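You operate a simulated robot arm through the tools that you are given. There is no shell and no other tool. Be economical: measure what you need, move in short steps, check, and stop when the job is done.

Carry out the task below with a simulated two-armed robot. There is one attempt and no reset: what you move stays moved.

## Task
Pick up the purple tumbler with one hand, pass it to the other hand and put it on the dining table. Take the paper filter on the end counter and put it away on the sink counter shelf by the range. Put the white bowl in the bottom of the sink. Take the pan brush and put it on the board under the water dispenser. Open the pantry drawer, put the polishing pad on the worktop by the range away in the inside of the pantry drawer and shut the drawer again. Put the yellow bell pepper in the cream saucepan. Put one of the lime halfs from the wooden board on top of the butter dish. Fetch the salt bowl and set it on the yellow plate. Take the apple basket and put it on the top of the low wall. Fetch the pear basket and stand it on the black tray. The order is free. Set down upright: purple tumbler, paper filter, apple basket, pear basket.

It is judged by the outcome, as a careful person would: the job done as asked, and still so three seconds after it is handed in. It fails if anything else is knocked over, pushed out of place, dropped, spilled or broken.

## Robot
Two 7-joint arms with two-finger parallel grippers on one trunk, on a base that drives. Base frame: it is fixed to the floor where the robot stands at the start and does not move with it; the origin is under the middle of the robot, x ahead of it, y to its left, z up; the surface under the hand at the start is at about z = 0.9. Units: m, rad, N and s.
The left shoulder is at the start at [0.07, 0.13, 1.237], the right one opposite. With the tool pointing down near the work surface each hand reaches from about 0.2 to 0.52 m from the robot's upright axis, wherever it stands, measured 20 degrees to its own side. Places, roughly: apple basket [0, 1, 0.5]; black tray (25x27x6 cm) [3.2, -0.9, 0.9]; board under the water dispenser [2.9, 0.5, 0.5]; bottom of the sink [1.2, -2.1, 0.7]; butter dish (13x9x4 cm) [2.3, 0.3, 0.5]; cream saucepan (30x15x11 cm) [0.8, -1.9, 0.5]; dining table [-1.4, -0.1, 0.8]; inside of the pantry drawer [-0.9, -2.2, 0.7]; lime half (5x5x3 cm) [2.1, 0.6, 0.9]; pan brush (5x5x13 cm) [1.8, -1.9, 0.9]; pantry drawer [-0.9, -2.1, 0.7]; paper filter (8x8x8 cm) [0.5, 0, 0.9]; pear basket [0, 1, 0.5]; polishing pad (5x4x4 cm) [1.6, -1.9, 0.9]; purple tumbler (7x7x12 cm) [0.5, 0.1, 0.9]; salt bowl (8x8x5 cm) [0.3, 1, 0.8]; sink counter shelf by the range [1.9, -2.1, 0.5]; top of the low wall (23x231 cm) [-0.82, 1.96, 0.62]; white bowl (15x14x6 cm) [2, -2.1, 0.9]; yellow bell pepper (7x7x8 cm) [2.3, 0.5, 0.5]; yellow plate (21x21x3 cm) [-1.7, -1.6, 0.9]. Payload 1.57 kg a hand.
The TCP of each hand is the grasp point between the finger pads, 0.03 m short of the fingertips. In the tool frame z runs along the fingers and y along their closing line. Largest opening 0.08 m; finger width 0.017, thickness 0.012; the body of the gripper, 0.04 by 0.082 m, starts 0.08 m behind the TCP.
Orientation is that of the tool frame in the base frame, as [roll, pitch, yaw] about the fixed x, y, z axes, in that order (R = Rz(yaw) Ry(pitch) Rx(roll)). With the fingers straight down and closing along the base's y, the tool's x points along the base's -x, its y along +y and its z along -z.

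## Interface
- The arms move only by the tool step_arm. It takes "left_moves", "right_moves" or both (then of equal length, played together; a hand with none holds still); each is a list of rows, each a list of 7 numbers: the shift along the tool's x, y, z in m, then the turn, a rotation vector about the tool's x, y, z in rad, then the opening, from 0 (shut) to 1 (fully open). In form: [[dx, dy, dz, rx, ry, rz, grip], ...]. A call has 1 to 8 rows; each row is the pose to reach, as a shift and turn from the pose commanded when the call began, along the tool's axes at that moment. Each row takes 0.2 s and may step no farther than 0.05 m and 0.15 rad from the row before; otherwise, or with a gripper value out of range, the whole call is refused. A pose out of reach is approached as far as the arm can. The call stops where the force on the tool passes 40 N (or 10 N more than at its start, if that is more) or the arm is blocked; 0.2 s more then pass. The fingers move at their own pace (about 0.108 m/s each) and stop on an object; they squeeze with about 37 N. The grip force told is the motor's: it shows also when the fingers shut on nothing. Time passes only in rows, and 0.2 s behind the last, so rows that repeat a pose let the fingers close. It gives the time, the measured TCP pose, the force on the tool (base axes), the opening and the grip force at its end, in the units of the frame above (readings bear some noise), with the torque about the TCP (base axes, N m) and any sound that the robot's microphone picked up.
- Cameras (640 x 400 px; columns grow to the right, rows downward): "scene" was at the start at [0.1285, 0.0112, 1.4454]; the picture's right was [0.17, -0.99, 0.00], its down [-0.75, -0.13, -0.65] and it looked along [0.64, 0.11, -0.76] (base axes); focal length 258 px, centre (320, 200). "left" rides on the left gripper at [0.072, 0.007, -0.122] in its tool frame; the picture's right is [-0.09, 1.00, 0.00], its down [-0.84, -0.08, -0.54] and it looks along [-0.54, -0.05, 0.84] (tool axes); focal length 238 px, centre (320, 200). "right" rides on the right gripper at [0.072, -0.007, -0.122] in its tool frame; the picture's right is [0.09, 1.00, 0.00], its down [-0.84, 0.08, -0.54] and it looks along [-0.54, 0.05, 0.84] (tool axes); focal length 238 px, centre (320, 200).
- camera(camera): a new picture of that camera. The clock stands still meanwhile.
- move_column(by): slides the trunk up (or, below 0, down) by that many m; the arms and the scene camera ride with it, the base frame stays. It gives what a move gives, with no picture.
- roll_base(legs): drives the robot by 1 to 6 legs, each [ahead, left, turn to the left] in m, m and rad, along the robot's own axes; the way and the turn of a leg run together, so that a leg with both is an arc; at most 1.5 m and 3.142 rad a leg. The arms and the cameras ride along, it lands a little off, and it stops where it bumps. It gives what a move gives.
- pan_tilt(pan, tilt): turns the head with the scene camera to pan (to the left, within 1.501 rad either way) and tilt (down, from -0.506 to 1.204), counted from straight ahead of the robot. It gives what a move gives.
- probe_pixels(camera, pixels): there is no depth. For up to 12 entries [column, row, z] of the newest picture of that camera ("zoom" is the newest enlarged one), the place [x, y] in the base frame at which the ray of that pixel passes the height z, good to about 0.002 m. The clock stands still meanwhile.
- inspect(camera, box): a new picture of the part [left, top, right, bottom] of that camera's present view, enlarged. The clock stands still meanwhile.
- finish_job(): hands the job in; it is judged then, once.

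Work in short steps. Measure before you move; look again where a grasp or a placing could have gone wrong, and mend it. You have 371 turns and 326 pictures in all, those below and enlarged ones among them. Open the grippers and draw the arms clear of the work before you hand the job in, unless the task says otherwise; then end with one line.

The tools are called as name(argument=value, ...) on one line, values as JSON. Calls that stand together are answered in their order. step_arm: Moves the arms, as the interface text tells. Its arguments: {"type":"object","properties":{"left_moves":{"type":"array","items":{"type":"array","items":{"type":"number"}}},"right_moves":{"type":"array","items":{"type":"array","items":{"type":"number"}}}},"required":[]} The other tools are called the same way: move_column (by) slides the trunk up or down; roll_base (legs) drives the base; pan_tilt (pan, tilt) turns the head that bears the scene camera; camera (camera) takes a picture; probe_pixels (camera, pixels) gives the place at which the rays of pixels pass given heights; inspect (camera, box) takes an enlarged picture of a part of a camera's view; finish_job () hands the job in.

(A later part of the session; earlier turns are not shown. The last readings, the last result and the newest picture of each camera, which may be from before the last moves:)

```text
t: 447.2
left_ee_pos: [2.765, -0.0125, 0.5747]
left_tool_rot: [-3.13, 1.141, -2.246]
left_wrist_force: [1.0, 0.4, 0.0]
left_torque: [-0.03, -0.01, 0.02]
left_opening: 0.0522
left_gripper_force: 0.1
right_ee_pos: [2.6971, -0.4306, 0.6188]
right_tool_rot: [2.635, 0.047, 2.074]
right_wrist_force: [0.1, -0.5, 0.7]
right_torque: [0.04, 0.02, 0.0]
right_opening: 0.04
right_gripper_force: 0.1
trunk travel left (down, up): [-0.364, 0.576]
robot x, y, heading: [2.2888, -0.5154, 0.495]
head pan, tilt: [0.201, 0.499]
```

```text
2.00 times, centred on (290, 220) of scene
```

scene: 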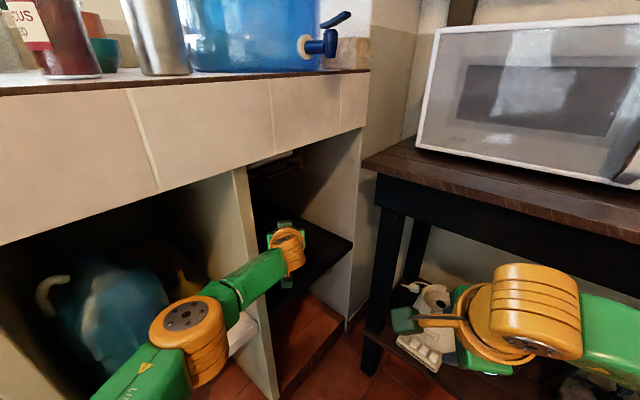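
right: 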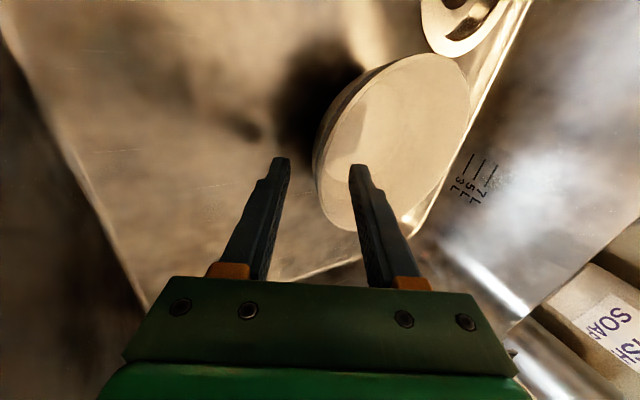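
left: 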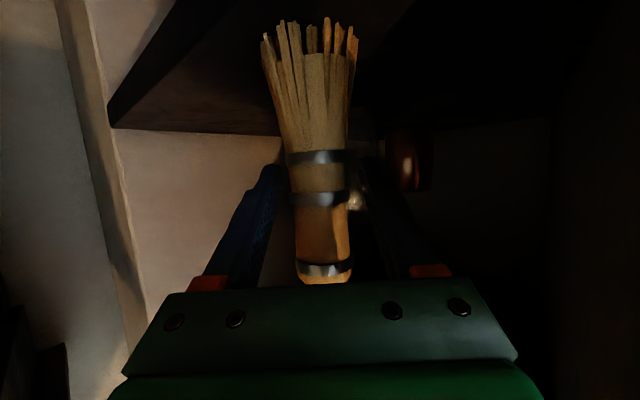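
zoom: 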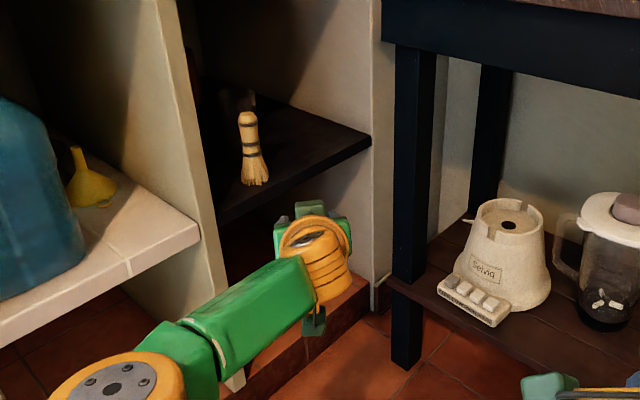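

Brush done. Now the pepper and lime: I turn to face the compartment and look.

roll_base(legs=[[0, 0.0, 1.075], [-0.05, 0, 0]])

pan_tilt(pan=0, tilt=0.5)

camera(camera="scene")

```text
t: 449.3
left_ee_pos: [2.3687, 0.1674, 0.5745]
left_tool_rot: [-3.102, 1.141, -1.596]
left_wrist_force: [2.6, -4.3, 2.4]
left_torque: [0.04, -0.13, -0.18]
left_opening: 0.0549
left_gripper_force: 1.7
right_ee_pos: [2.5578, -0.1997, 0.6189]
right_tool_rot: [2.634, 0.048, 2.734]
right_wrist_force: [0.0, -0.4, -0.6]
right_torque: [-0.02, 0.04, -0.01]
right_opening: 0.0401
right_gripper_force: 0.0
trunk travel left (down, up): [-0.364, 0.576]
robot x, y, heading: [2.2858, -0.5152, 1.156]
head pan, tilt: [0.201, 0.499]
stopped in leg 1: the force on the tool passed its limit at 54 N (the readings are from after the stop); the commanded pose is now the measured one
```

```text
t: 450.1
left_ee_pos: [2.3677, 0.1671, 0.5755]
left_tool_rot: [-3.106, 1.142, -1.596]
left_wrist_force: [4.1, -7.0, 3.1]
left_torque: [0.07, -0.11, -0.34]
left_opening: 0.0564
left_gripper_force: 2.4
right_ee_pos: [2.558, -0.199, 0.6187]
right_tool_rot: [2.632, 0.047, 2.735]
right_wrist_force: [0.0, -0.6, 0.1]
right_torque: [-0.01, 0.02, 0.0]
right_opening: 0.0399
right_gripper_force: 0.0
trunk travel left (down, up): [-0.364, 0.576]
robot x, y, heading: [2.2858, -0.515, 1.156]
head pan, tilt: [0.0, 0.499]
```

```text
120 pictures are left
```

scene: 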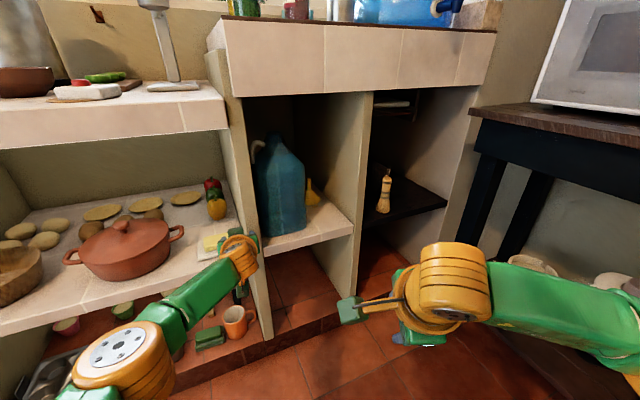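

The left hand touched the pillar while turning (54 N stop). I back straight away and inspect the area.

roll_base(legs=[[-0.22, 0, 0]])

roll_base(legs=[[0, 0.0, 0.41]])

camera(camera="scene")

```text
t: 451.7
left_ee_pos: [2.2747, -0.0306, 0.574]
left_tool_rot: [-3.106, 1.139, -1.584]
left_wrist_force: [-0.4, 0.0, 0.9]
left_torque: [0.0, 0.03, 0.01]
left_opening: 0.0518
left_gripper_force: 0.0
right_ee_pos: [2.4686, -0.3964, 0.6184]
right_tool_rot: [2.633, 0.05, 2.745]
right_wrist_force: [0.0, 1.5, -0.4]
right_torque: [0.0, -0.02, 0.01]
right_opening: 0.04
right_gripper_force: 0.0
trunk travel left (down, up): [-0.364, 0.576]
robot x, y, heading: [2.204, -0.7159, 1.17]
head pan, tilt: [0.0, 0.499]
```

```text
t: 453.4
left_ee_pos: [1.9909, -0.0594, 0.5729]
left_tool_rot: [-3.104, 1.139, -1.169]
left_wrist_force: [-0.9, 0.2, 0.3]
left_torque: [0.0, 0.02, 0.03]
left_opening: 0.0518
left_gripper_force: 0.0
right_ee_pos: [2.3164, -0.3152, 0.619]
right_tool_rot: [2.633, 0.049, -3.122]
right_wrist_force: [-1.5, -0.8, -0.8]
right_torque: [0.01, -0.02, 0.01]
right_opening: 0.0399
right_gripper_force: 0.1
trunk travel left (down, up): [-0.364, 0.576]
robot x, y, heading: [2.2026, -0.7143, 1.579]
head pan, tilt: [0.0, 0.499]
```

```text
119 pictures are left
```

scene: 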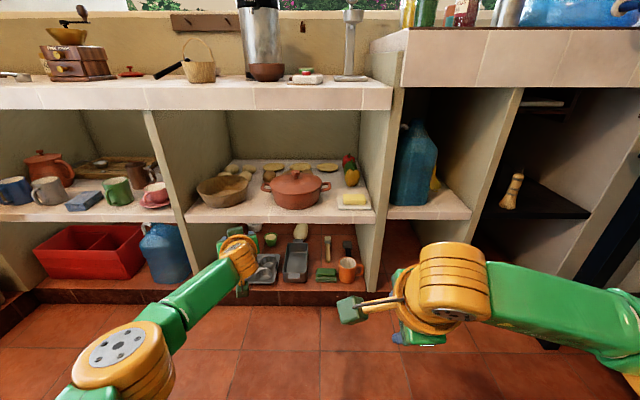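

inspect(camera="scene", box=[220, 130, 400, 250])

```text
3.33 times, centred on (310, 190) of scene
```

zoom: 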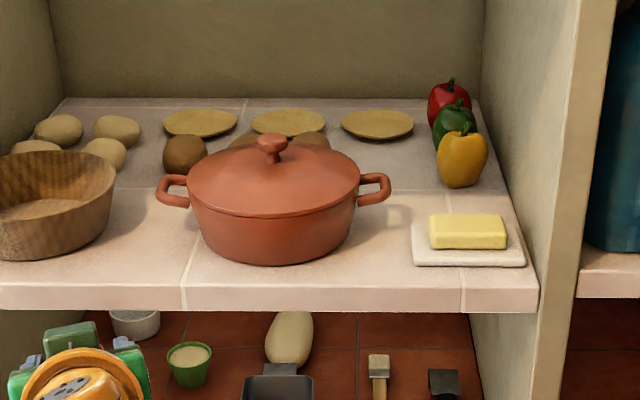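

probe_pixels(camera="zoom", pixels=[[460, 187, 0.46], [465, 160, 0.5], [436, 160, 0.5], [489, 160, 0.5], [412, 264, 0.46], [525, 266, 0.46], [468, 222, 0.46], [468, 248, 0.5], [390, 185, 0.53], [450, 305, 0.46], [540, 305, 0.46], [505, 190, 0.46]])

```text
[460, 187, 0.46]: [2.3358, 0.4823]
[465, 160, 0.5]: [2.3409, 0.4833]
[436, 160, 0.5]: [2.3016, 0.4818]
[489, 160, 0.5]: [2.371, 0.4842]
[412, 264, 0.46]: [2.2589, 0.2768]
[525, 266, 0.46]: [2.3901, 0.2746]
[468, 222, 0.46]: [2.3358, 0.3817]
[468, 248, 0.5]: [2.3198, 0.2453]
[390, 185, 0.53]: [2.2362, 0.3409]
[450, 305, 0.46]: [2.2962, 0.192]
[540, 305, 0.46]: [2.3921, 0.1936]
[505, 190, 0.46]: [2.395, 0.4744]
```

inspect(camera="scene", box=[325, 145, 375, 195])

inspect(camera="scene", box=[230, 60, 370, 110])

```text
8.00 times, centred on (350, 170) of scene
```

zoom: 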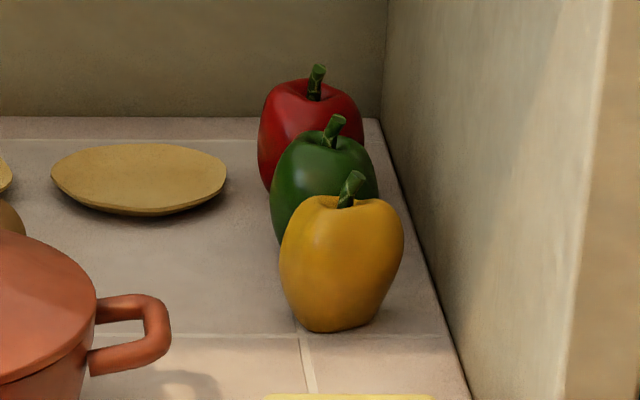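

```text
4.57 times, centred on (300, 85) of scene
```

zoom: 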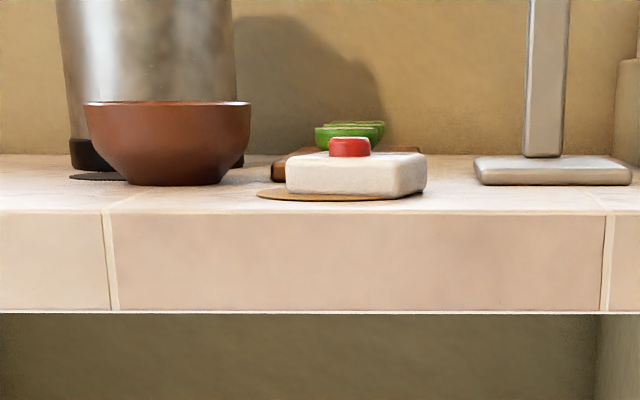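

The yellow pepper stands only ~5 cm from the wall and behind the butter dish, so I'll take it by its stem, coming over the butter. I straighten the left hand's yaw and reduce its pitch to ≈0.87.

step_arm(left_moves=[[0, 0, 0, 0.118, 0, 0.054, 0.4], [0, 0, 0, 0.236, 0, 0.109, 0.4], [0, 0, 0, 0.36, 0, 0.166, 0.4]])

step_arm(left_moves=[[0, 0, 0, 0, 0.13, 0, 0.4], [0, 0, 0, 0, 0.27, 0, 0.4]])

camera(camera="scene")

probe_pixels(camera="scene", pixels=[[353.6, 168.5, 0.535], [353, 171, 0.53]])

```text
t: 454.2
left_ee_pos: [1.9904, -0.0581, 0.5729]
left_tool_rot: [-3.109, 1.147, -1.57]
left_wrist_force: [0.1, 0.4, 0.8]
left_torque: [-0.02, -0.01, 0.02]
left_opening: 0.0318
left_gripper_force: 0.0
right_ee_pos: [2.3167, -0.313, 0.6176]
right_tool_rot: [2.633, 0.049, -3.124]
right_wrist_force: [-0.2, 0.1, 0.3]
right_torque: [0.03, -0.02, 0.0]
right_opening: 0.04
right_gripper_force: 0.0
trunk travel left (down, up): [-0.364, 0.576]
robot x, y, heading: [2.2018, -0.7187, 1.583]
head pan, tilt: [0.0, 0.499]
```

```text
t: 454.8
left_ee_pos: [1.992, -0.068, 0.5754]
left_tool_rot: [-3.12, 0.877, -1.582]
left_wrist_force: [0.3, -0.6, -1.3]
left_torque: [-0.03, -0.03, 0.02]
left_opening: 0.0321
left_gripper_force: 0.1
left hand out of reach, approached as far as the arm can: row 2
right_ee_pos: [2.3172, -0.3137, 0.6193]
right_tool_rot: [2.633, 0.049, -3.124]
right_wrist_force: [-0.7, -0.5, -0.3]
right_torque: [0.0, 0.0, 0.01]
right_opening: 0.0399
right_gripper_force: 0.1
trunk travel left (down, up): [-0.364, 0.576]
robot x, y, heading: [2.2024, -0.7166, 1.585]
head pan, tilt: [0.0, 0.499]
```

```text
115 pictures are left
```

scene: 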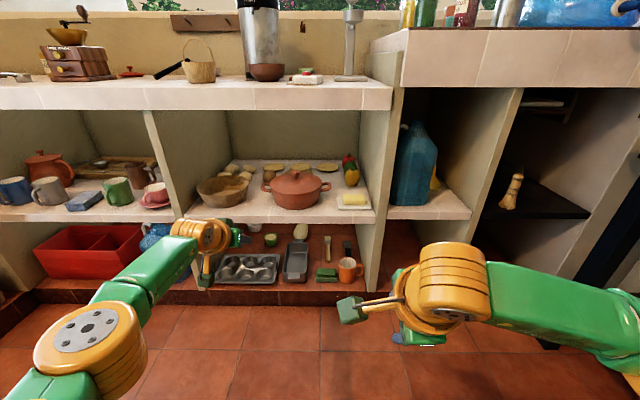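

```text
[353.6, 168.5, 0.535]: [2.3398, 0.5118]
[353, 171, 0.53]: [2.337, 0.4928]
```

Stem ≈(2.339,0.505,0.535). I line the robot up so that the left hand points straight into the compartment, stopping just over the butter dish front.

roll_base(legs=[[0, -0.293, -0.06], [0.3, 0, 0]])

camera(camera="left")

camera(camera="scene")

```text
t: 458.4
left_ee_pos: [2.3261, 0.2404, 0.5754]
left_tool_rot: [-3.12, 0.876, -1.641]
left_wrist_force: [0.2, 0.8, -0.4]
left_torque: [-0.03, -0.02, 0.01]
left_opening: 0.0318
left_gripper_force: 0.1
right_ee_pos: [2.635, -0.0253, 0.6178]
right_tool_rot: [2.637, 0.049, 3.106]
right_wrist_force: [-0.5, 0.0, 0.1]
right_torque: [0.02, -0.01, 0.01]
right_opening: 0.0398
right_gripper_force: 0.1
trunk travel left (down, up): [-0.364, 0.576]
robot x, y, heading: [2.4989, -0.4198, 1.525]
head pan, tilt: [0.0, 0.499]
```

```text
114 pictures are left
```

left: 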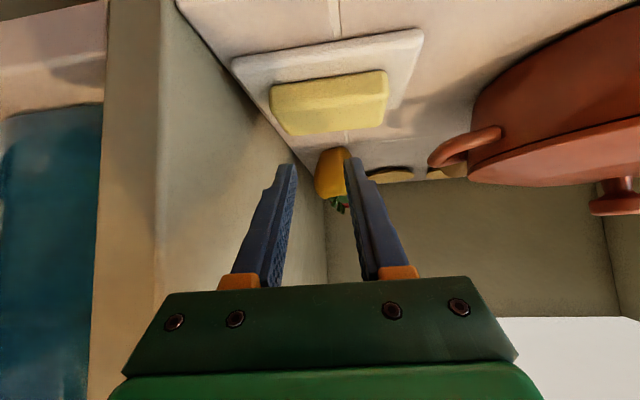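

```text
113 pictures are left
```

scene: 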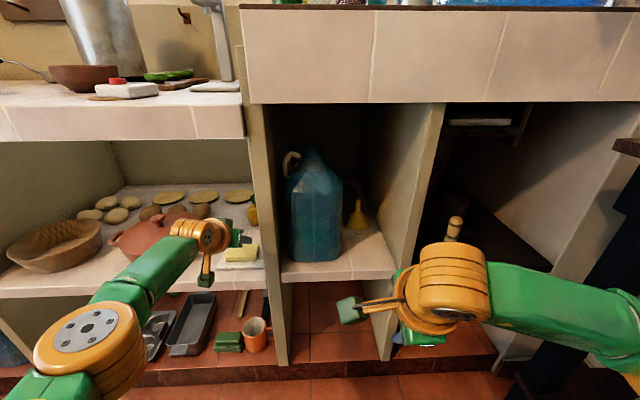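

inspect(camera="left", box=[260, 110, 420, 240])

probe_pixels(camera="left", pixels=[[333, 172, 0.5], [333, 172, 0.49], [340, 203, 0.53], [340, 203, 0.54], [330, 105, 0.5], [295, 168, 0.5]])

```text
3.08 times, centred on (340, 175) of left
```

zoom: 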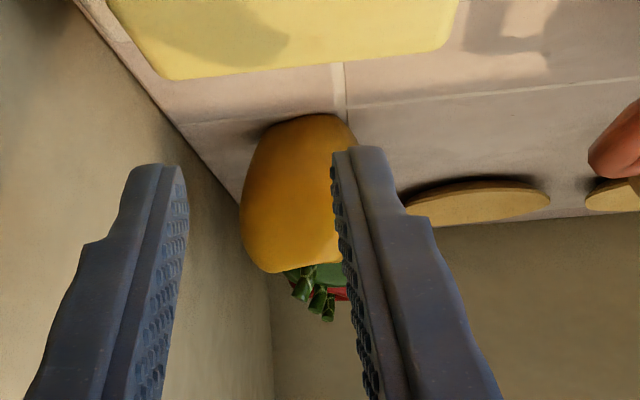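

```text
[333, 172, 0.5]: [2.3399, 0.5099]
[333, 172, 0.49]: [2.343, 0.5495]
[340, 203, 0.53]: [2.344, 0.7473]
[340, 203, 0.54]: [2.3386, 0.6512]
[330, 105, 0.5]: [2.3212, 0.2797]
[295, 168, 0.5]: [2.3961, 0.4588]
```

probe_pixels(camera="left", pixels=[[334, 199, 0.535], [334, 199, 0.54], [334, 199, 0.545], [334, 199, 0.55], [332, 134, 0.46], [332, 134, 0.47]])

```text
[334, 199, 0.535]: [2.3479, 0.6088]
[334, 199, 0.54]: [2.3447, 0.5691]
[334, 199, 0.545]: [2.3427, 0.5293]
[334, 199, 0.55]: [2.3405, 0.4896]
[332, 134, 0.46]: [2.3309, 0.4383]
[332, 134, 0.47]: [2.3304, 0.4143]
```

Estimates put the stem near (2.342,0.48,0.55). I advance 0.14 and look again.

roll_base(legs=[[0.14, -0.01, 0]])

camera(camera="left")

camera(camera="scene")

```text
t: 459.7
left_ee_pos: [2.3443, 0.3806, 0.5747]
left_tool_rot: [-3.121, 0.875, -1.642]
left_wrist_force: [0.5, 0.1, -0.7]
left_torque: [0.03, -0.01, 0.01]
left_opening: 0.0322
left_gripper_force: 0.1
right_ee_pos: [2.6533, 0.1146, 0.6186]
right_tool_rot: [2.635, 0.048, 3.1]
right_wrist_force: [-0.8, 0.8, 0.2]
right_torque: [-0.01, 0.02, 0.02]
right_opening: 0.0401
right_gripper_force: 0.1
trunk travel left (down, up): [-0.364, 0.576]
robot x, y, heading: [2.5181, -0.2756, 1.521]
head pan, tilt: [0.0, 0.499]
```

```text
111 pictures are left
```

left: 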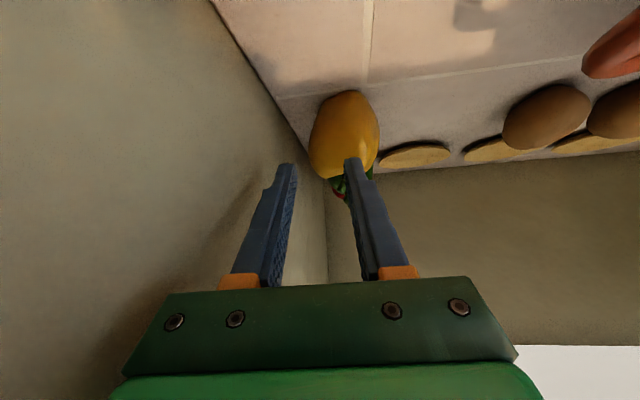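

```text
110 pictures are left
```

scene: 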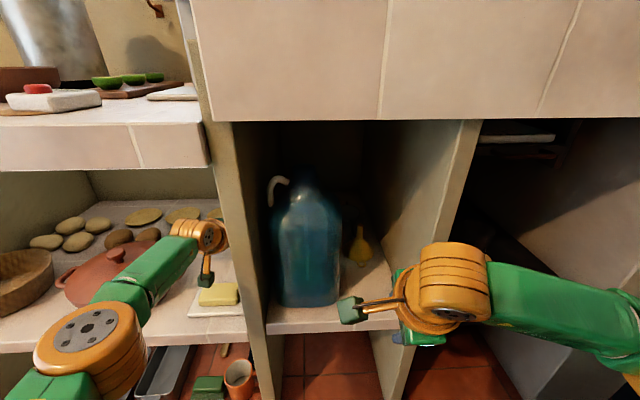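

inspect(camera="left", box=[280, 80, 420, 220])

probe_pixels(camera="left", pixels=[[343, 135, 0.5], [343, 135, 0.51], [336, 181, 0.54], [336, 181, 0.55], [336, 181, 0.56], [343, 92, 0.46], [343, 92, 0.47]])

```text
2.86 times, centred on (350, 150) of left
```

zoom: 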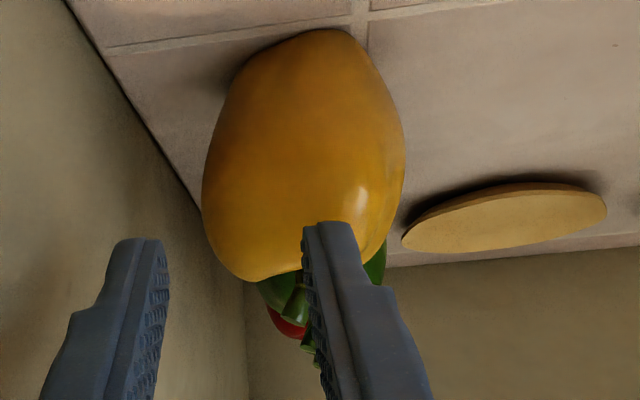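

```text
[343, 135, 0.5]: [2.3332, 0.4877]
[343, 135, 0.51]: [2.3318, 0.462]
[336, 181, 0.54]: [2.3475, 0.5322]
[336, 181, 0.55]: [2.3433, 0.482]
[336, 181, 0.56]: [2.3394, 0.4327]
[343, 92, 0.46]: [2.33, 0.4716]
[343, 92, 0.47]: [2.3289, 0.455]
```

The stem lies ~2 cm toward −x of the finger centre line. I shift left 1.7 cm and advance 9 cm, slightly lowering.

roll_base(legs=[[0, 0.02, 0], [0.055, 0, 0]])

inspect(camera="left", box=[260, 80, 400, 220])

```text
t: 461.0
left_ee_pos: [2.3277, 0.4367, 0.5749]
left_tool_rot: [-3.12, 0.876, -1.642]
left_wrist_force: [0.9, -1.2, 1.5]
left_torque: [0.0, -0.04, -0.01]
left_opening: 0.0324
left_gripper_force: 0.2
right_ee_pos: [2.6353, 0.1703, 0.6188]
right_tool_rot: [2.634, 0.048, 3.101]
right_wrist_force: [0.3, 0.0, -0.1]
right_torque: [0.01, 0.01, -0.05]
right_opening: 0.0401
right_gripper_force: 0.1
trunk travel left (down, up): [-0.364, 0.576]
robot x, y, heading: [2.497, -0.2223, 1.521]
head pan, tilt: [0.0, 0.499]
```

```text
2.86 times, centred on (330, 150) of left
```

zoom: 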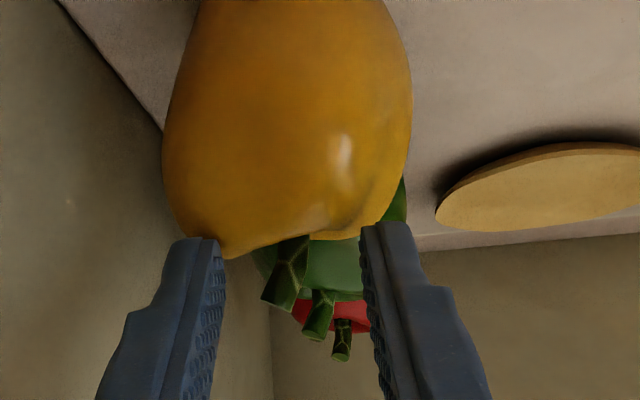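

probe_pixels(camera="left", pixels=[[317, 174.5, 0.54], [317, 174.5, 0.55], [317, 174.5, 0.56], [323, 166, 0.53], [323, 166, 0.54], [323, 166, 0.55]])

```text
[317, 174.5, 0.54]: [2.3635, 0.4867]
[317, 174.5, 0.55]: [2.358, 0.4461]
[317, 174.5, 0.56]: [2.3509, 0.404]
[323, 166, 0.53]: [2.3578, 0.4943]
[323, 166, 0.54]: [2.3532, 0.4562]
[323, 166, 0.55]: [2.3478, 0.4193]
```

The stem sits between the fingertips. I advance 3 cm and lower 1.4 cm with a slightly wider opening, then look.

step_arm(left_moves=[[-0.0045, -0.003, 0.016, 0, 0, 0, 0.55], [-0.0085, -0.005, 0.032, 0, 0, 0, 0.55]])

inspect(camera="left", box=[260, 80, 400, 220])

camera(camera="scene")

```text
t: 461.6
left_ee_pos: [2.3364, 0.437, 0.5724]
left_tool_rot: [-3.12, 0.878, -1.642]
left_wrist_force: [-0.6, -0.7, 2.2]
left_torque: [0.0, 0.06, 0.05]
left_opening: 0.0452
left_gripper_force: 0.7
left hand out of reach, approached as far as the arm can: row 1, 2
right_ee_pos: [2.6351, 0.1693, 0.6179]
right_tool_rot: [2.632, 0.05, 3.102]
right_wrist_force: [1.0, -0.1, 0.6]
right_torque: [0.02, 0.02, 0.04]
right_opening: 0.0401
right_gripper_force: 0.0
trunk travel left (down, up): [-0.364, 0.576]
robot x, y, heading: [2.4952, -0.225, 1.524]
head pan, tilt: [0.0, 0.499]
```

```text
2.86 times, centred on (330, 150) of left
```

zoom: 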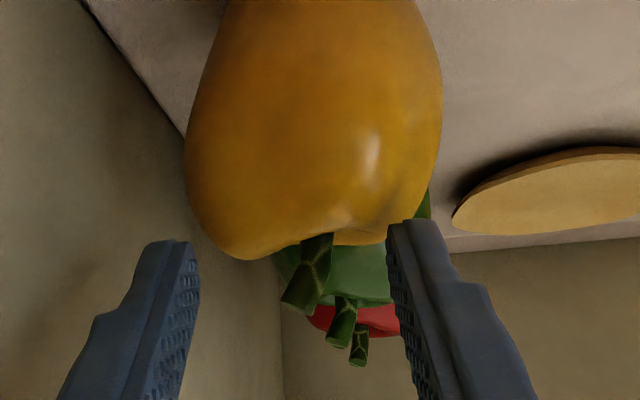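

```text
106 pictures are left
```

scene: 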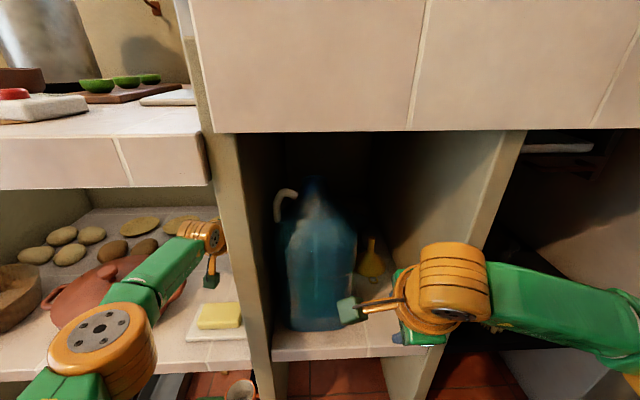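

The arm is at its limit, so I use the base: lower the column 1.3 cm and drive 3.5 cm ahead.

move_column(by=-0.012)

roll_base(legs=[[0.03, 0.006, 0]])

inspect(camera="left", box=[250, 80, 410, 240])

```text
t: 462.2
left_ee_pos: [2.3371, 0.4346, 0.561]
left_tool_rot: [-3.121, 0.877, -1.642]
left_wrist_force: [-2.0, -3.8, 8.9]
left_torque: [0.04, -0.01, -0.02]
left_opening: 0.0496
left_gripper_force: 14.1
right_ee_pos: [2.636, 0.1676, 0.6085]
right_tool_rot: [2.631, 0.047, 3.102]
right_wrist_force: [0.4, 0.0, -0.8]
right_torque: [-0.01, 0.02, 0.01]
right_opening: 0.04
right_gripper_force: 0.0
trunk travel left (down, up): [-0.352, 0.588]
robot x, y, heading: [2.4962, -0.223, 1.521]
head pan, tilt: [0.0, 0.499]
```

```text
t: 463.1
left_ee_pos: [2.3313, 0.4666, 0.5581]
left_tool_rot: [-3.122, 0.873, -1.641]
left_wrist_force: [0.2, 0.1, 0.2]
left_torque: [-0.03, -0.01, 0.0]
left_opening: 0.044
left_gripper_force: 0.1
right_ee_pos: [2.6307, 0.202, 0.6057]
right_tool_rot: [2.636, 0.048, 3.101]
right_wrist_force: [-0.6, -0.4, -0.2]
right_torque: [0.01, 0.0, 0.0]
right_opening: 0.0401
right_gripper_force: 0.1
trunk travel left (down, up): [-0.352, 0.588]
robot x, y, heading: [2.4887, -0.1953, 1.524]
head pan, tilt: [0.0, 0.499]
```

```text
2.50 times, centred on (330, 160) of left
```

zoom: 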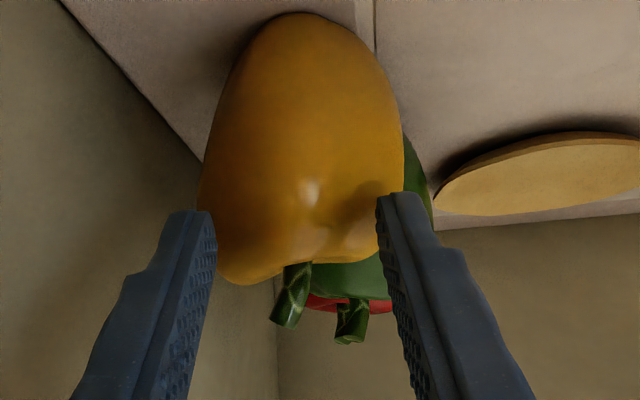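

The fingers nudged the pepper back a little. I switch to a body grasp (gap to the wall allows it): back up 5 cm, open fully, lower, and retract the right hand from the jug compartment.

roll_base(legs=[[-0.06, 0, 0]])

step_arm(right_moves=[[0, -0.035, -0.02, 0, 0, 0, 0.5], [0, -0.07, -0.04, 0, 0, 0, 0.5], [0, -0.1, -0.057, 0, 0, 0, 0.5]], left_moves=[[0, 0, 0, 0, 0, 0, 1], [0, 0, 0, 0, 0, 0, 1], [0, 0, 0, 0, 0, 0, 1]])

inspect(camera="left", box=[230, 60, 430, 240])

```text
t: 464.1
left_ee_pos: [2.3302, 0.4082, 0.5597]
left_tool_rot: [-3.121, 0.875, -1.643]
left_wrist_force: [0.5, -0.2, -0.1]
left_torque: [0.01, 0.02, 0.02]
left_opening: 0.0438
left_gripper_force: 0.0
right_ee_pos: [2.628, 0.1406, 0.6074]
right_tool_rot: [2.635, 0.049, 3.1]
right_wrist_force: [1.6, 0.8, -1.6]
right_torque: [0.0, 0.0, -0.02]
right_opening: 0.0399
right_gripper_force: 0.0
trunk travel left (down, up): [-0.352, 0.588]
robot x, y, heading: [2.4915, -0.2556, 1.52]
head pan, tilt: [0.0, 0.499]
```

```text
t: 464.9
left_ee_pos: [2.3291, 0.4077, 0.5591]
left_tool_rot: [-3.119, 0.878, -1.644]
left_wrist_force: [-0.1, -0.2, 0.0]
left_torque: [0.0, -0.03, -0.02]
left_opening: 0.08
left_gripper_force: 0.0
right_ee_pos: [2.6175, 0.0409, 0.6159]
right_tool_rot: [2.637, 0.051, 3.097]
right_wrist_force: [0.3, -0.8, -0.1]
right_torque: [0.02, -0.03, 0.0]
right_opening: 0.0402
right_gripper_force: 0.0
right hand out of reach, approached as far as the arm can: row 3
trunk travel left (down, up): [-0.352, 0.588]
robot x, y, heading: [2.4896, -0.2557, 1.515]
head pan, tilt: [0.0, 0.499]
```

```text
2.22 times, centred on (330, 150) of left
```

zoom: 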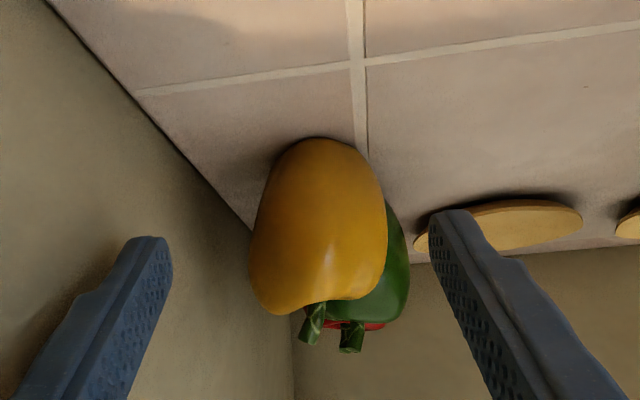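

probe_pixels(camera="left", pixels=[[330, 123, 0.46], [346, 90, 0.46], [330, 160, 0.5], [301, 165, 0.5], [359, 165, 0.5], [340, 152, 0.46]])

camera(camera="scene")

```text
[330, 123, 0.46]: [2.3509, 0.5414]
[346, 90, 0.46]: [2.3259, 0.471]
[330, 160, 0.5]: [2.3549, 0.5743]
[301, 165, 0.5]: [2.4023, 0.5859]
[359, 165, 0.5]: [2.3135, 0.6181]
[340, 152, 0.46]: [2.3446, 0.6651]
```

```text
103 pictures are left
```

scene: 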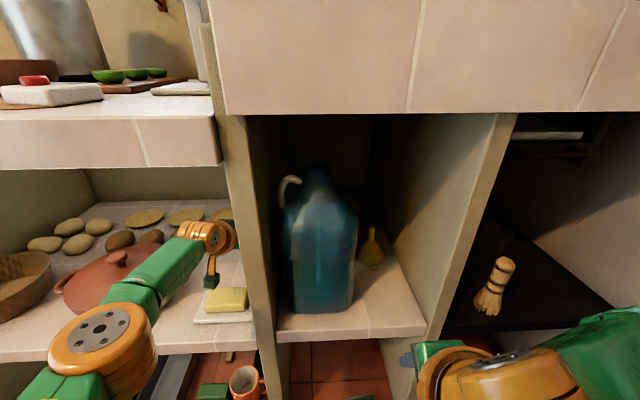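

The pepper now stands against the green one, about 7 cm further in. I raise slightly (TCP 0.571) to go for the stem with fingertips above its shoulders, moving in stepwise.

move_column(by=0.014)

step_arm(left_moves=[[0, 0, 0, 0, 0, 0, 0.55], [0, 0, 0, 0, 0, 0, 0.55]])

roll_base(legs=[[0.1, 0.012, 0]])

inspect(camera="left", box=[230, 60, 430, 240])

camera(camera="scene")

```text
t: 465.5
left_ee_pos: [2.3298, 0.4068, 0.5729]
left_tool_rot: [-3.12, 0.876, -1.645]
left_wrist_force: [0.8, 0.3, -0.8]
left_torque: [-0.03, -0.02, 0.03]
left_opening: 0.0797
left_gripper_force: 0.0
right_ee_pos: [2.6183, 0.0423, 0.6295]
right_tool_rot: [2.636, 0.049, 3.098]
right_wrist_force: [0.3, -0.3, 0.3]
right_torque: [-0.02, -0.04, 0.01]
right_opening: 0.0399
right_gripper_force: 0.1
trunk travel left (down, up): [-0.366, 0.574]
robot x, y, heading: [2.4903, -0.2541, 1.518]
head pan, tilt: [0.0, 0.499]
```

```text
t: 466.1
left_ee_pos: [2.3308, 0.4074, 0.5738]
left_tool_rot: [-3.122, 0.876, -1.643]
left_wrist_force: [0.5, 0.9, 0.3]
left_torque: [-0.01, -0.01, 0.02]
left_opening: 0.0441
left_gripper_force: 0.0
right_ee_pos: [2.6182, 0.0429, 0.6307]
right_tool_rot: [2.638, 0.047, 3.098]
right_wrist_force: [-0.2, -0.5, 0.1]
right_torque: [0.0, -0.03, 0.05]
right_opening: 0.0401
right_gripper_force: 0.1
trunk travel left (down, up): [-0.366, 0.574]
robot x, y, heading: [2.4905, -0.2536, 1.521]
head pan, tilt: [0.0, 0.499]
```

```text
t: 467.2
left_ee_pos: [2.3241, 0.5053, 0.573]
left_tool_rot: [-3.12, 0.874, -1.647]
left_wrist_force: [0.0, 0.1, 0.0]
left_torque: [0.02, -0.02, 0.02]
left_opening: 0.0444
left_gripper_force: 0.1
right_ee_pos: [2.6107, 0.1383, 0.6307]
right_tool_rot: [2.636, 0.049, 3.096]
right_wrist_force: [0.2, 0.0, -0.7]
right_torque: [-0.02, -0.02, -0.02]
right_opening: 0.04
right_gripper_force: 0.0
trunk travel left (down, up): [-0.366, 0.574]
robot x, y, heading: [2.4853, -0.1567, 1.519]
head pan, tilt: [0.0, 0.499]
```

```text
2.22 times, centred on (330, 150) of left
```

zoom: 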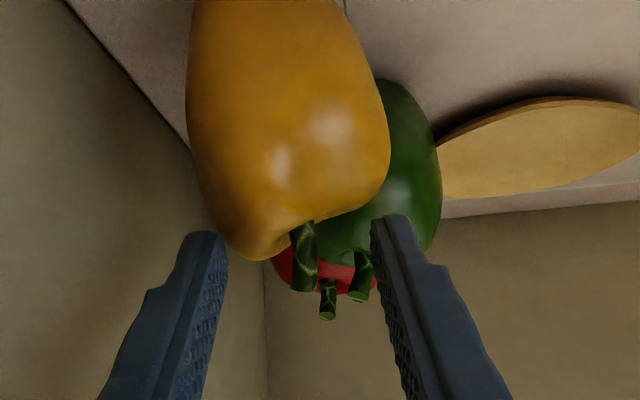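

```text
101 pictures are left
```

scene: 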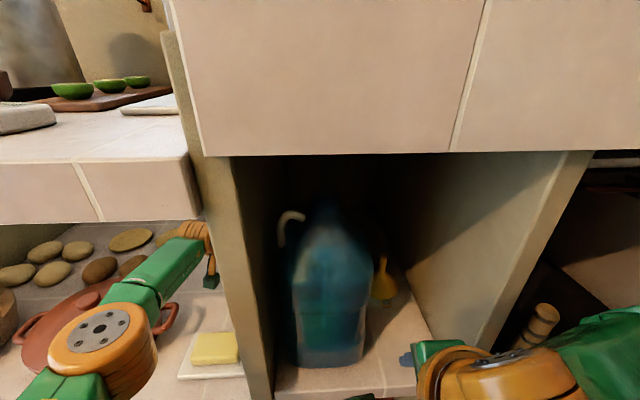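

Aligned with the stem. I advance another 3.5 cm.

roll_base(legs=[[0.035, 0, 0]])

inspect(camera="left", box=[230, 60, 430, 240])

inspect(camera="scene", box=[0, 200, 260, 400])

```text
t: 468.1
left_ee_pos: [2.3252, 0.5393, 0.5718]
left_tool_rot: [-3.119, 0.873, -1.645]
left_wrist_force: [-0.3, 0.3, 0.6]
left_torque: [-0.01, 0.01, -0.01]
left_opening: 0.0439
left_gripper_force: 0.1
right_ee_pos: [2.6135, 0.1726, 0.6293]
right_tool_rot: [2.638, 0.049, 3.095]
right_wrist_force: [-0.8, 0.3, -0.4]
right_torque: [0.05, -0.02, -0.01]
right_opening: 0.04
right_gripper_force: 0.1
trunk travel left (down, up): [-0.366, 0.574]
robot x, y, heading: [2.485, -0.1227, 1.519]
head pan, tilt: [0.0, 0.499]
```

```text
2.22 times, centred on (330, 150) of left
```

zoom: 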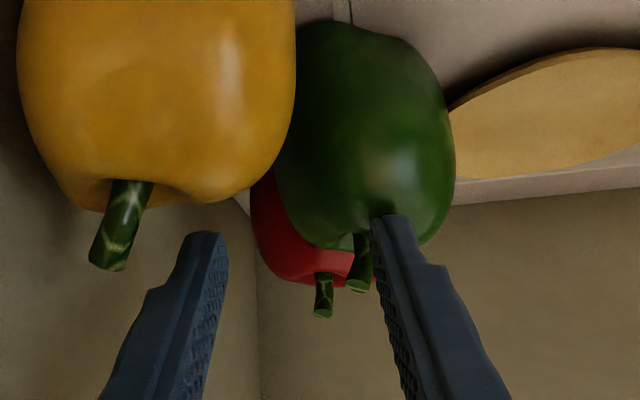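

```text
2.00 times, centred on (130, 300) of scene
```

zoom: 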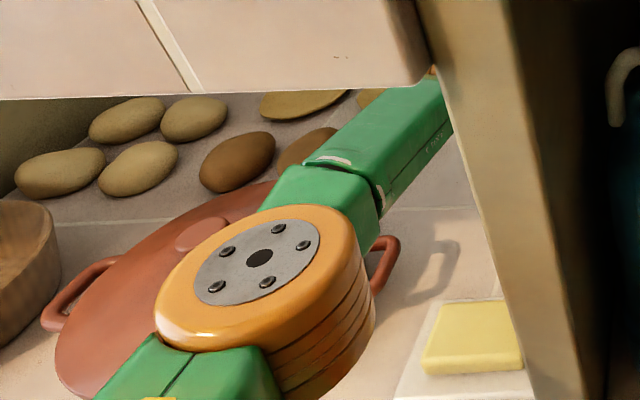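

probe_pixels(camera="left", pixels=[[240, 161, 0.55], [240, 161, 0.54], [250, 100, 0.5], [190, 100, 0.5], [320, 100, 0.5], [345, 120, 0.5], [355, 182, 0.55], [333, 185, 0.55]])

```text
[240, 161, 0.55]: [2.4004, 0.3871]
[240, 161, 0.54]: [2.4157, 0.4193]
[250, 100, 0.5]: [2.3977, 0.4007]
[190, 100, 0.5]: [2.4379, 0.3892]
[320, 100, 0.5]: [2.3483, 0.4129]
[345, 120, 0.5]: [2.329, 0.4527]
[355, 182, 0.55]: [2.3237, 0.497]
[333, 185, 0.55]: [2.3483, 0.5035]
```

The pepper's view changed abruptly (it may have been nudged sideways). I back out to look properly.

roll_base(legs=[[-0.14, 0, 0]])

camera(camera="left")

```text
t: 469.4
left_ee_pos: [2.3203, 0.4016, 0.5728]
left_tool_rot: [-3.121, 0.876, -1.645]
left_wrist_force: [0.3, -0.5, 0.4]
left_torque: [-0.01, -0.01, -0.02]
left_opening: 0.0441
left_gripper_force: 0.1
right_ee_pos: [2.6061, 0.0352, 0.6295]
right_tool_rot: [2.637, 0.049, 3.095]
right_wrist_force: [0.1, -0.9, 0.4]
right_torque: [-0.03, -0.01, 0.0]
right_opening: 0.0401
right_gripper_force: 0.0
trunk travel left (down, up): [-0.366, 0.574]
robot x, y, heading: [2.4814, -0.2611, 1.523]
head pan, tilt: [0.0, 0.499]
```

```text
98 pictures are left
```

left: 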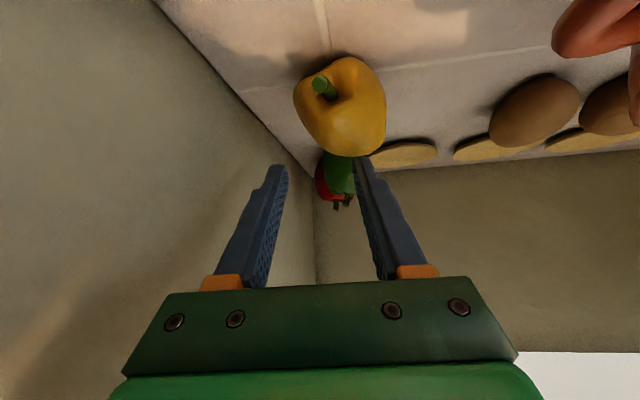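

The pepper has tipped onto its side, stem toward me; the green and red ones still stand. I measure it.

inspect(camera="left", box=[250, 30, 430, 220])

probe_pixels(camera="left", pixels=[[343, 105, 0.49], [295, 100, 0.49], [386, 110, 0.49], [345, 57, 0.46], [343, 155, 0.52], [325, 87, 0.5], [322, 30, 0.46], [340, 190, 0.53]])

camera(camera="scene")

```text
2.11 times, centred on (340, 125) of left
```

zoom: 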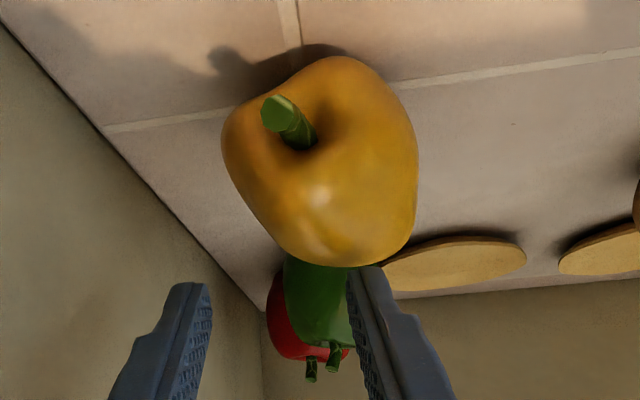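

```text
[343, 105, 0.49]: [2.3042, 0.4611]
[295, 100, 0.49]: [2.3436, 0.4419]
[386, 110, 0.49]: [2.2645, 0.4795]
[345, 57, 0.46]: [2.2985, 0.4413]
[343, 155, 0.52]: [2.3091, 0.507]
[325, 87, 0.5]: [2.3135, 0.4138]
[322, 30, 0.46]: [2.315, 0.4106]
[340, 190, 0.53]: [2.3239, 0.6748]
```

```text
96 pictures are left
```

scene: 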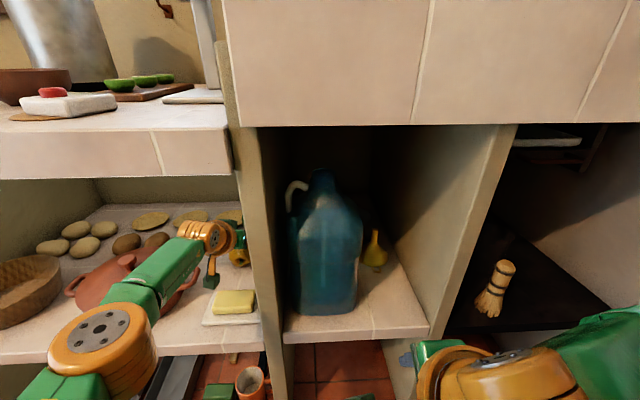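

The pepper lies clear of the wall with its stem toward me at about (2.314,0.42,0.50). I lower the open fingers over the stem.

move_column(by=-0.04)

roll_base(legs=[[0, 0.006, 0]])

camera(camera="left")

```text
t: 469.9
left_ee_pos: [2.3167, 0.4022, 0.5652]
left_tool_rot: [-3.125, 0.912, -1.651]
left_wrist_force: [-3.6, -2.0, 23.6]
left_torque: [0.47, 0.56, -0.05]
left_opening: 0.0464
left_gripper_force: 0.8
right_ee_pos: [2.6058, 0.0321, 0.6075]
right_tool_rot: [2.629, 0.05, 3.097]
right_wrist_force: [0.0, -0.1, -0.5]
right_torque: [0.01, -0.01, 0.0]
right_opening: 0.0399
right_gripper_force: 0.2
trunk travel left (down, up): [-0.341, 0.599]
robot x, y, heading: [2.4784, -0.2611, 1.52]
head pan, tilt: [0.0, 0.499]
stopped: the force on the tool passed its limit at 48 N (the readings are from after the stop); the commanded pose is now the measured one
```

```text
t: 470.7
left_ee_pos: [2.3129, 0.4006, 0.5624]
left_tool_rot: [-3.125, 0.908, -1.651]
left_wrist_force: [-4.0, 1.7, 31.1]
left_torque: [0.66, 0.74, 0.07]
left_opening: 0.0473
left_gripper_force: 2.1
right_ee_pos: [2.6006, 0.0317, 0.6078]
right_tool_rot: [2.626, 0.045, 3.097]
right_wrist_force: [-0.4, 0.7, 0.1]
right_torque: [-0.01, 0.0, 0.02]
right_opening: 0.0399
right_gripper_force: 0.0
trunk travel left (down, up): [-0.341, 0.599]
robot x, y, heading: [2.4683, -0.2624, 1.516]
head pan, tilt: [0.0, 0.499]
```

```text
95 pictures are left
```

left: 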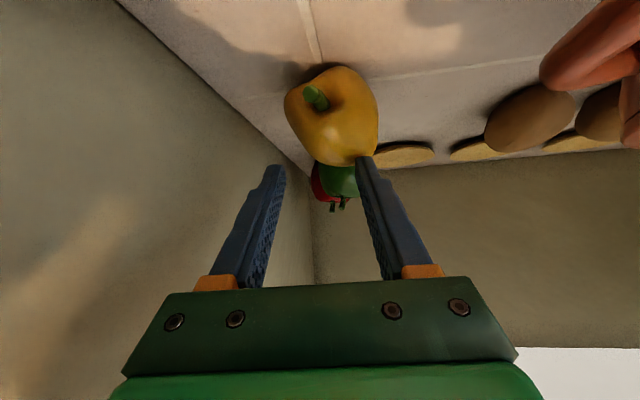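

A fingertip pressed on the pepper's top (z≈0.54), so the gap must be wider. I rise, open fully, centre, advance 4.5 cm and then lower around it.

move_column(by=0.03)

step_arm(left_moves=[[0, 0, 0, 0, 0, 0, 1], [0, 0, 0, 0, 0, 0, 1], [0, 0, 0, 0, 0, 0, 1]])

roll_base(legs=[[0.045, 0.008, 0]])

camera(camera="left")

```text
t: 471.4
left_ee_pos: [2.3123, 0.4046, 0.5866]
left_tool_rot: [-3.12, 0.899, -1.649]
left_wrist_force: [1.0, -0.1, -1.3]
left_torque: [0.02, 0.02, 0.01]
left_opening: 0.0439
left_gripper_force: 0.1
right_ee_pos: [2.5986, 0.0356, 0.6351]
right_tool_rot: [2.637, 0.052, 3.096]
right_wrist_force: [0.9, -0.4, 0.0]
right_torque: [-0.02, 0.0, -0.02]
right_opening: 0.0399
right_gripper_force: 0.0
trunk travel left (down, up): [-0.371, 0.569]
robot x, y, heading: [2.4743, -0.2595, 1.514]
head pan, tilt: [0.0, 0.499]
```

```text
t: 472.2
left_ee_pos: [2.3119, 0.4057, 0.5864]
left_tool_rot: [-3.122, 0.899, -1.648]
left_wrist_force: [-0.4, -0.3, -0.4]
left_torque: [-0.02, 0.01, 0.0]
left_opening: 0.08
left_gripper_force: 0.1
right_ee_pos: [2.5991, 0.0362, 0.6352]
right_tool_rot: [2.637, 0.048, 3.096]
right_wrist_force: [-0.8, 0.4, 0.8]
right_torque: [0.0, 0.01, -0.01]
right_opening: 0.0399
right_gripper_force: 0.0
trunk travel left (down, up): [-0.371, 0.569]
robot x, y, heading: [2.4731, -0.2601, 1.518]
head pan, tilt: [0.0, 0.499]
```

```text
t: 473.1
left_ee_pos: [2.3067, 0.4515, 0.5858]
left_tool_rot: [-3.122, 0.898, -1.646]
left_wrist_force: [-0.3, -0.2, -0.1]
left_torque: [-0.01, -0.03, 0.01]
left_opening: 0.0802
left_gripper_force: 0.1
right_ee_pos: [2.5928, 0.0817, 0.6352]
right_tool_rot: [2.637, 0.051, 3.097]
right_wrist_force: [-0.7, -0.4, -0.7]
right_torque: [-0.02, 0.0, 0.01]
right_opening: 0.0399
right_gripper_force: 0.0
trunk travel left (down, up): [-0.371, 0.569]
robot x, y, heading: [2.4628, -0.2123, 1.512]
head pan, tilt: [0.0, 0.499]
```

```text
94 pictures are left
```

left: 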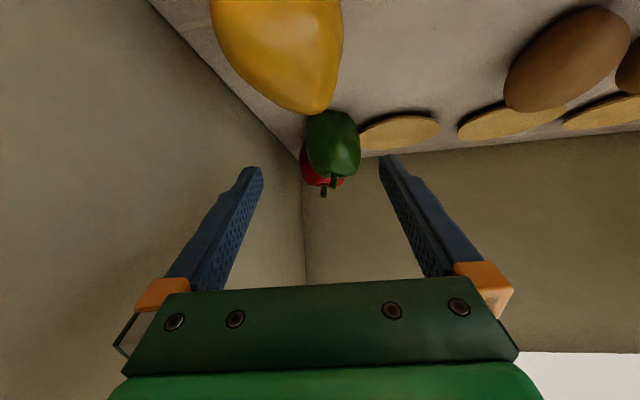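

probe_pixels(camera="left", pixels=[[275, 50, 0.5], [275, 50, 0.52], [215, 30, 0.5], [343, 30, 0.5], [310, 110, 0.5], [310, 110, 0.52]])

```text
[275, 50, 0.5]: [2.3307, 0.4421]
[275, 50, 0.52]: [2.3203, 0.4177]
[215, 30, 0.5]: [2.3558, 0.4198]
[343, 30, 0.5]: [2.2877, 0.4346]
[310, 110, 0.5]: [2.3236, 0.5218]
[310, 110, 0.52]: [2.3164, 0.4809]
```

Pepper centre ≈(2.322,0.455). I shift right 1.5 cm, back 1 cm, and lower.

roll_base(legs=[[-0.01, -0.016, 0]])

move_column(by=-0.035)

camera(camera="left")

```text
t: 473.9
left_ee_pos: [2.3228, 0.4396, 0.5857]
left_tool_rot: [-3.123, 0.9, -1.647]
left_wrist_force: [-0.6, -0.3, -0.5]
left_torque: [0.02, 0.02, 0.01]
left_opening: 0.0798
left_gripper_force: 0.1
right_ee_pos: [2.6105, 0.0699, 0.6347]
right_tool_rot: [2.637, 0.049, 3.096]
right_wrist_force: [0.9, -0.3, -0.4]
right_torque: [-0.04, 0.06, 0.04]
right_opening: 0.04
right_gripper_force: 0.0
trunk travel left (down, up): [-0.371, 0.569]
robot x, y, heading: [2.4852, -0.2223, 1.522]
head pan, tilt: [0.0, 0.499]
```

```text
t: 474.7
left_ee_pos: [2.3235, 0.4401, 0.5516]
left_tool_rot: [-3.122, 0.899, -1.647]
left_wrist_force: [0.3, -0.1, 0.0]
left_torque: [0.01, 0.0, 0.03]
left_opening: 0.0801
left_gripper_force: 0.1
right_ee_pos: [2.6082, 0.0692, 0.5999]
right_tool_rot: [2.637, 0.051, 3.096]
right_wrist_force: [0.3, 0.2, 0.2]
right_torque: [0.0, 0.02, 0.01]
right_opening: 0.0399
right_gripper_force: 0.1
trunk travel left (down, up): [-0.336, 0.604]
robot x, y, heading: [2.4793, -0.2271, 1.514]
head pan, tilt: [0.0, 0.499]
```

```text
93 pictures are left
```

left: 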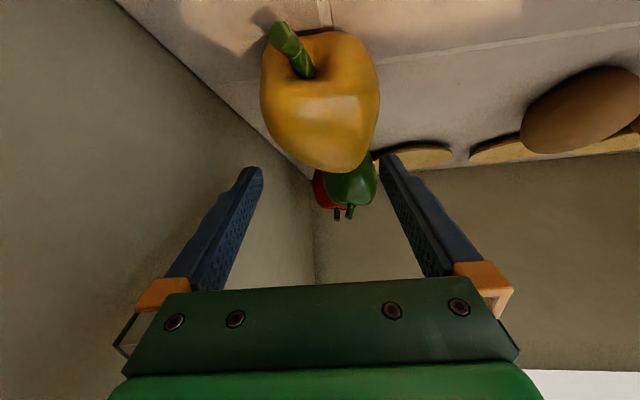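

Centred between the fingers. I lower further to TCP≈0.522.

move_column(by=-0.03)

camera(camera="left")

```text
t: 475.5
left_ee_pos: [2.322, 0.4391, 0.5212]
left_tool_rot: [-3.12, 0.899, -1.649]
left_wrist_force: [-0.2, -0.5, -0.7]
left_torque: [-0.03, -0.03, 0.03]
left_opening: 0.08
left_gripper_force: 0.1
right_ee_pos: [2.609, 0.0699, 0.5701]
right_tool_rot: [2.637, 0.05, 3.096]
right_wrist_force: [0.1, 0.5, -0.5]
right_torque: [0.0, 0.01, 0.0]
right_opening: 0.04
right_gripper_force: 0.2
trunk travel left (down, up): [-0.306, 0.634]
robot x, y, heading: [2.4788, -0.2258, 1.519]
head pan, tilt: [0.0, 0.499]
```

```text
92 pictures are left
```

left: 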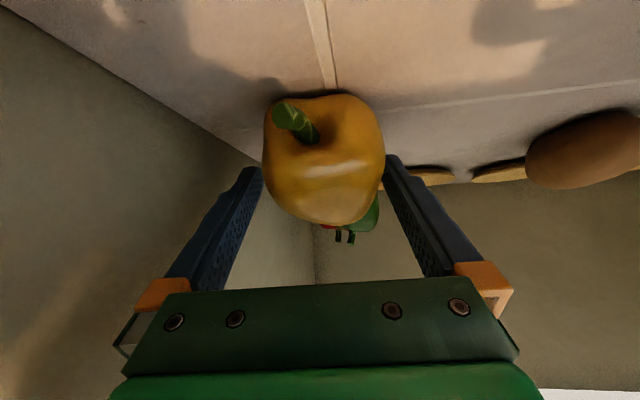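

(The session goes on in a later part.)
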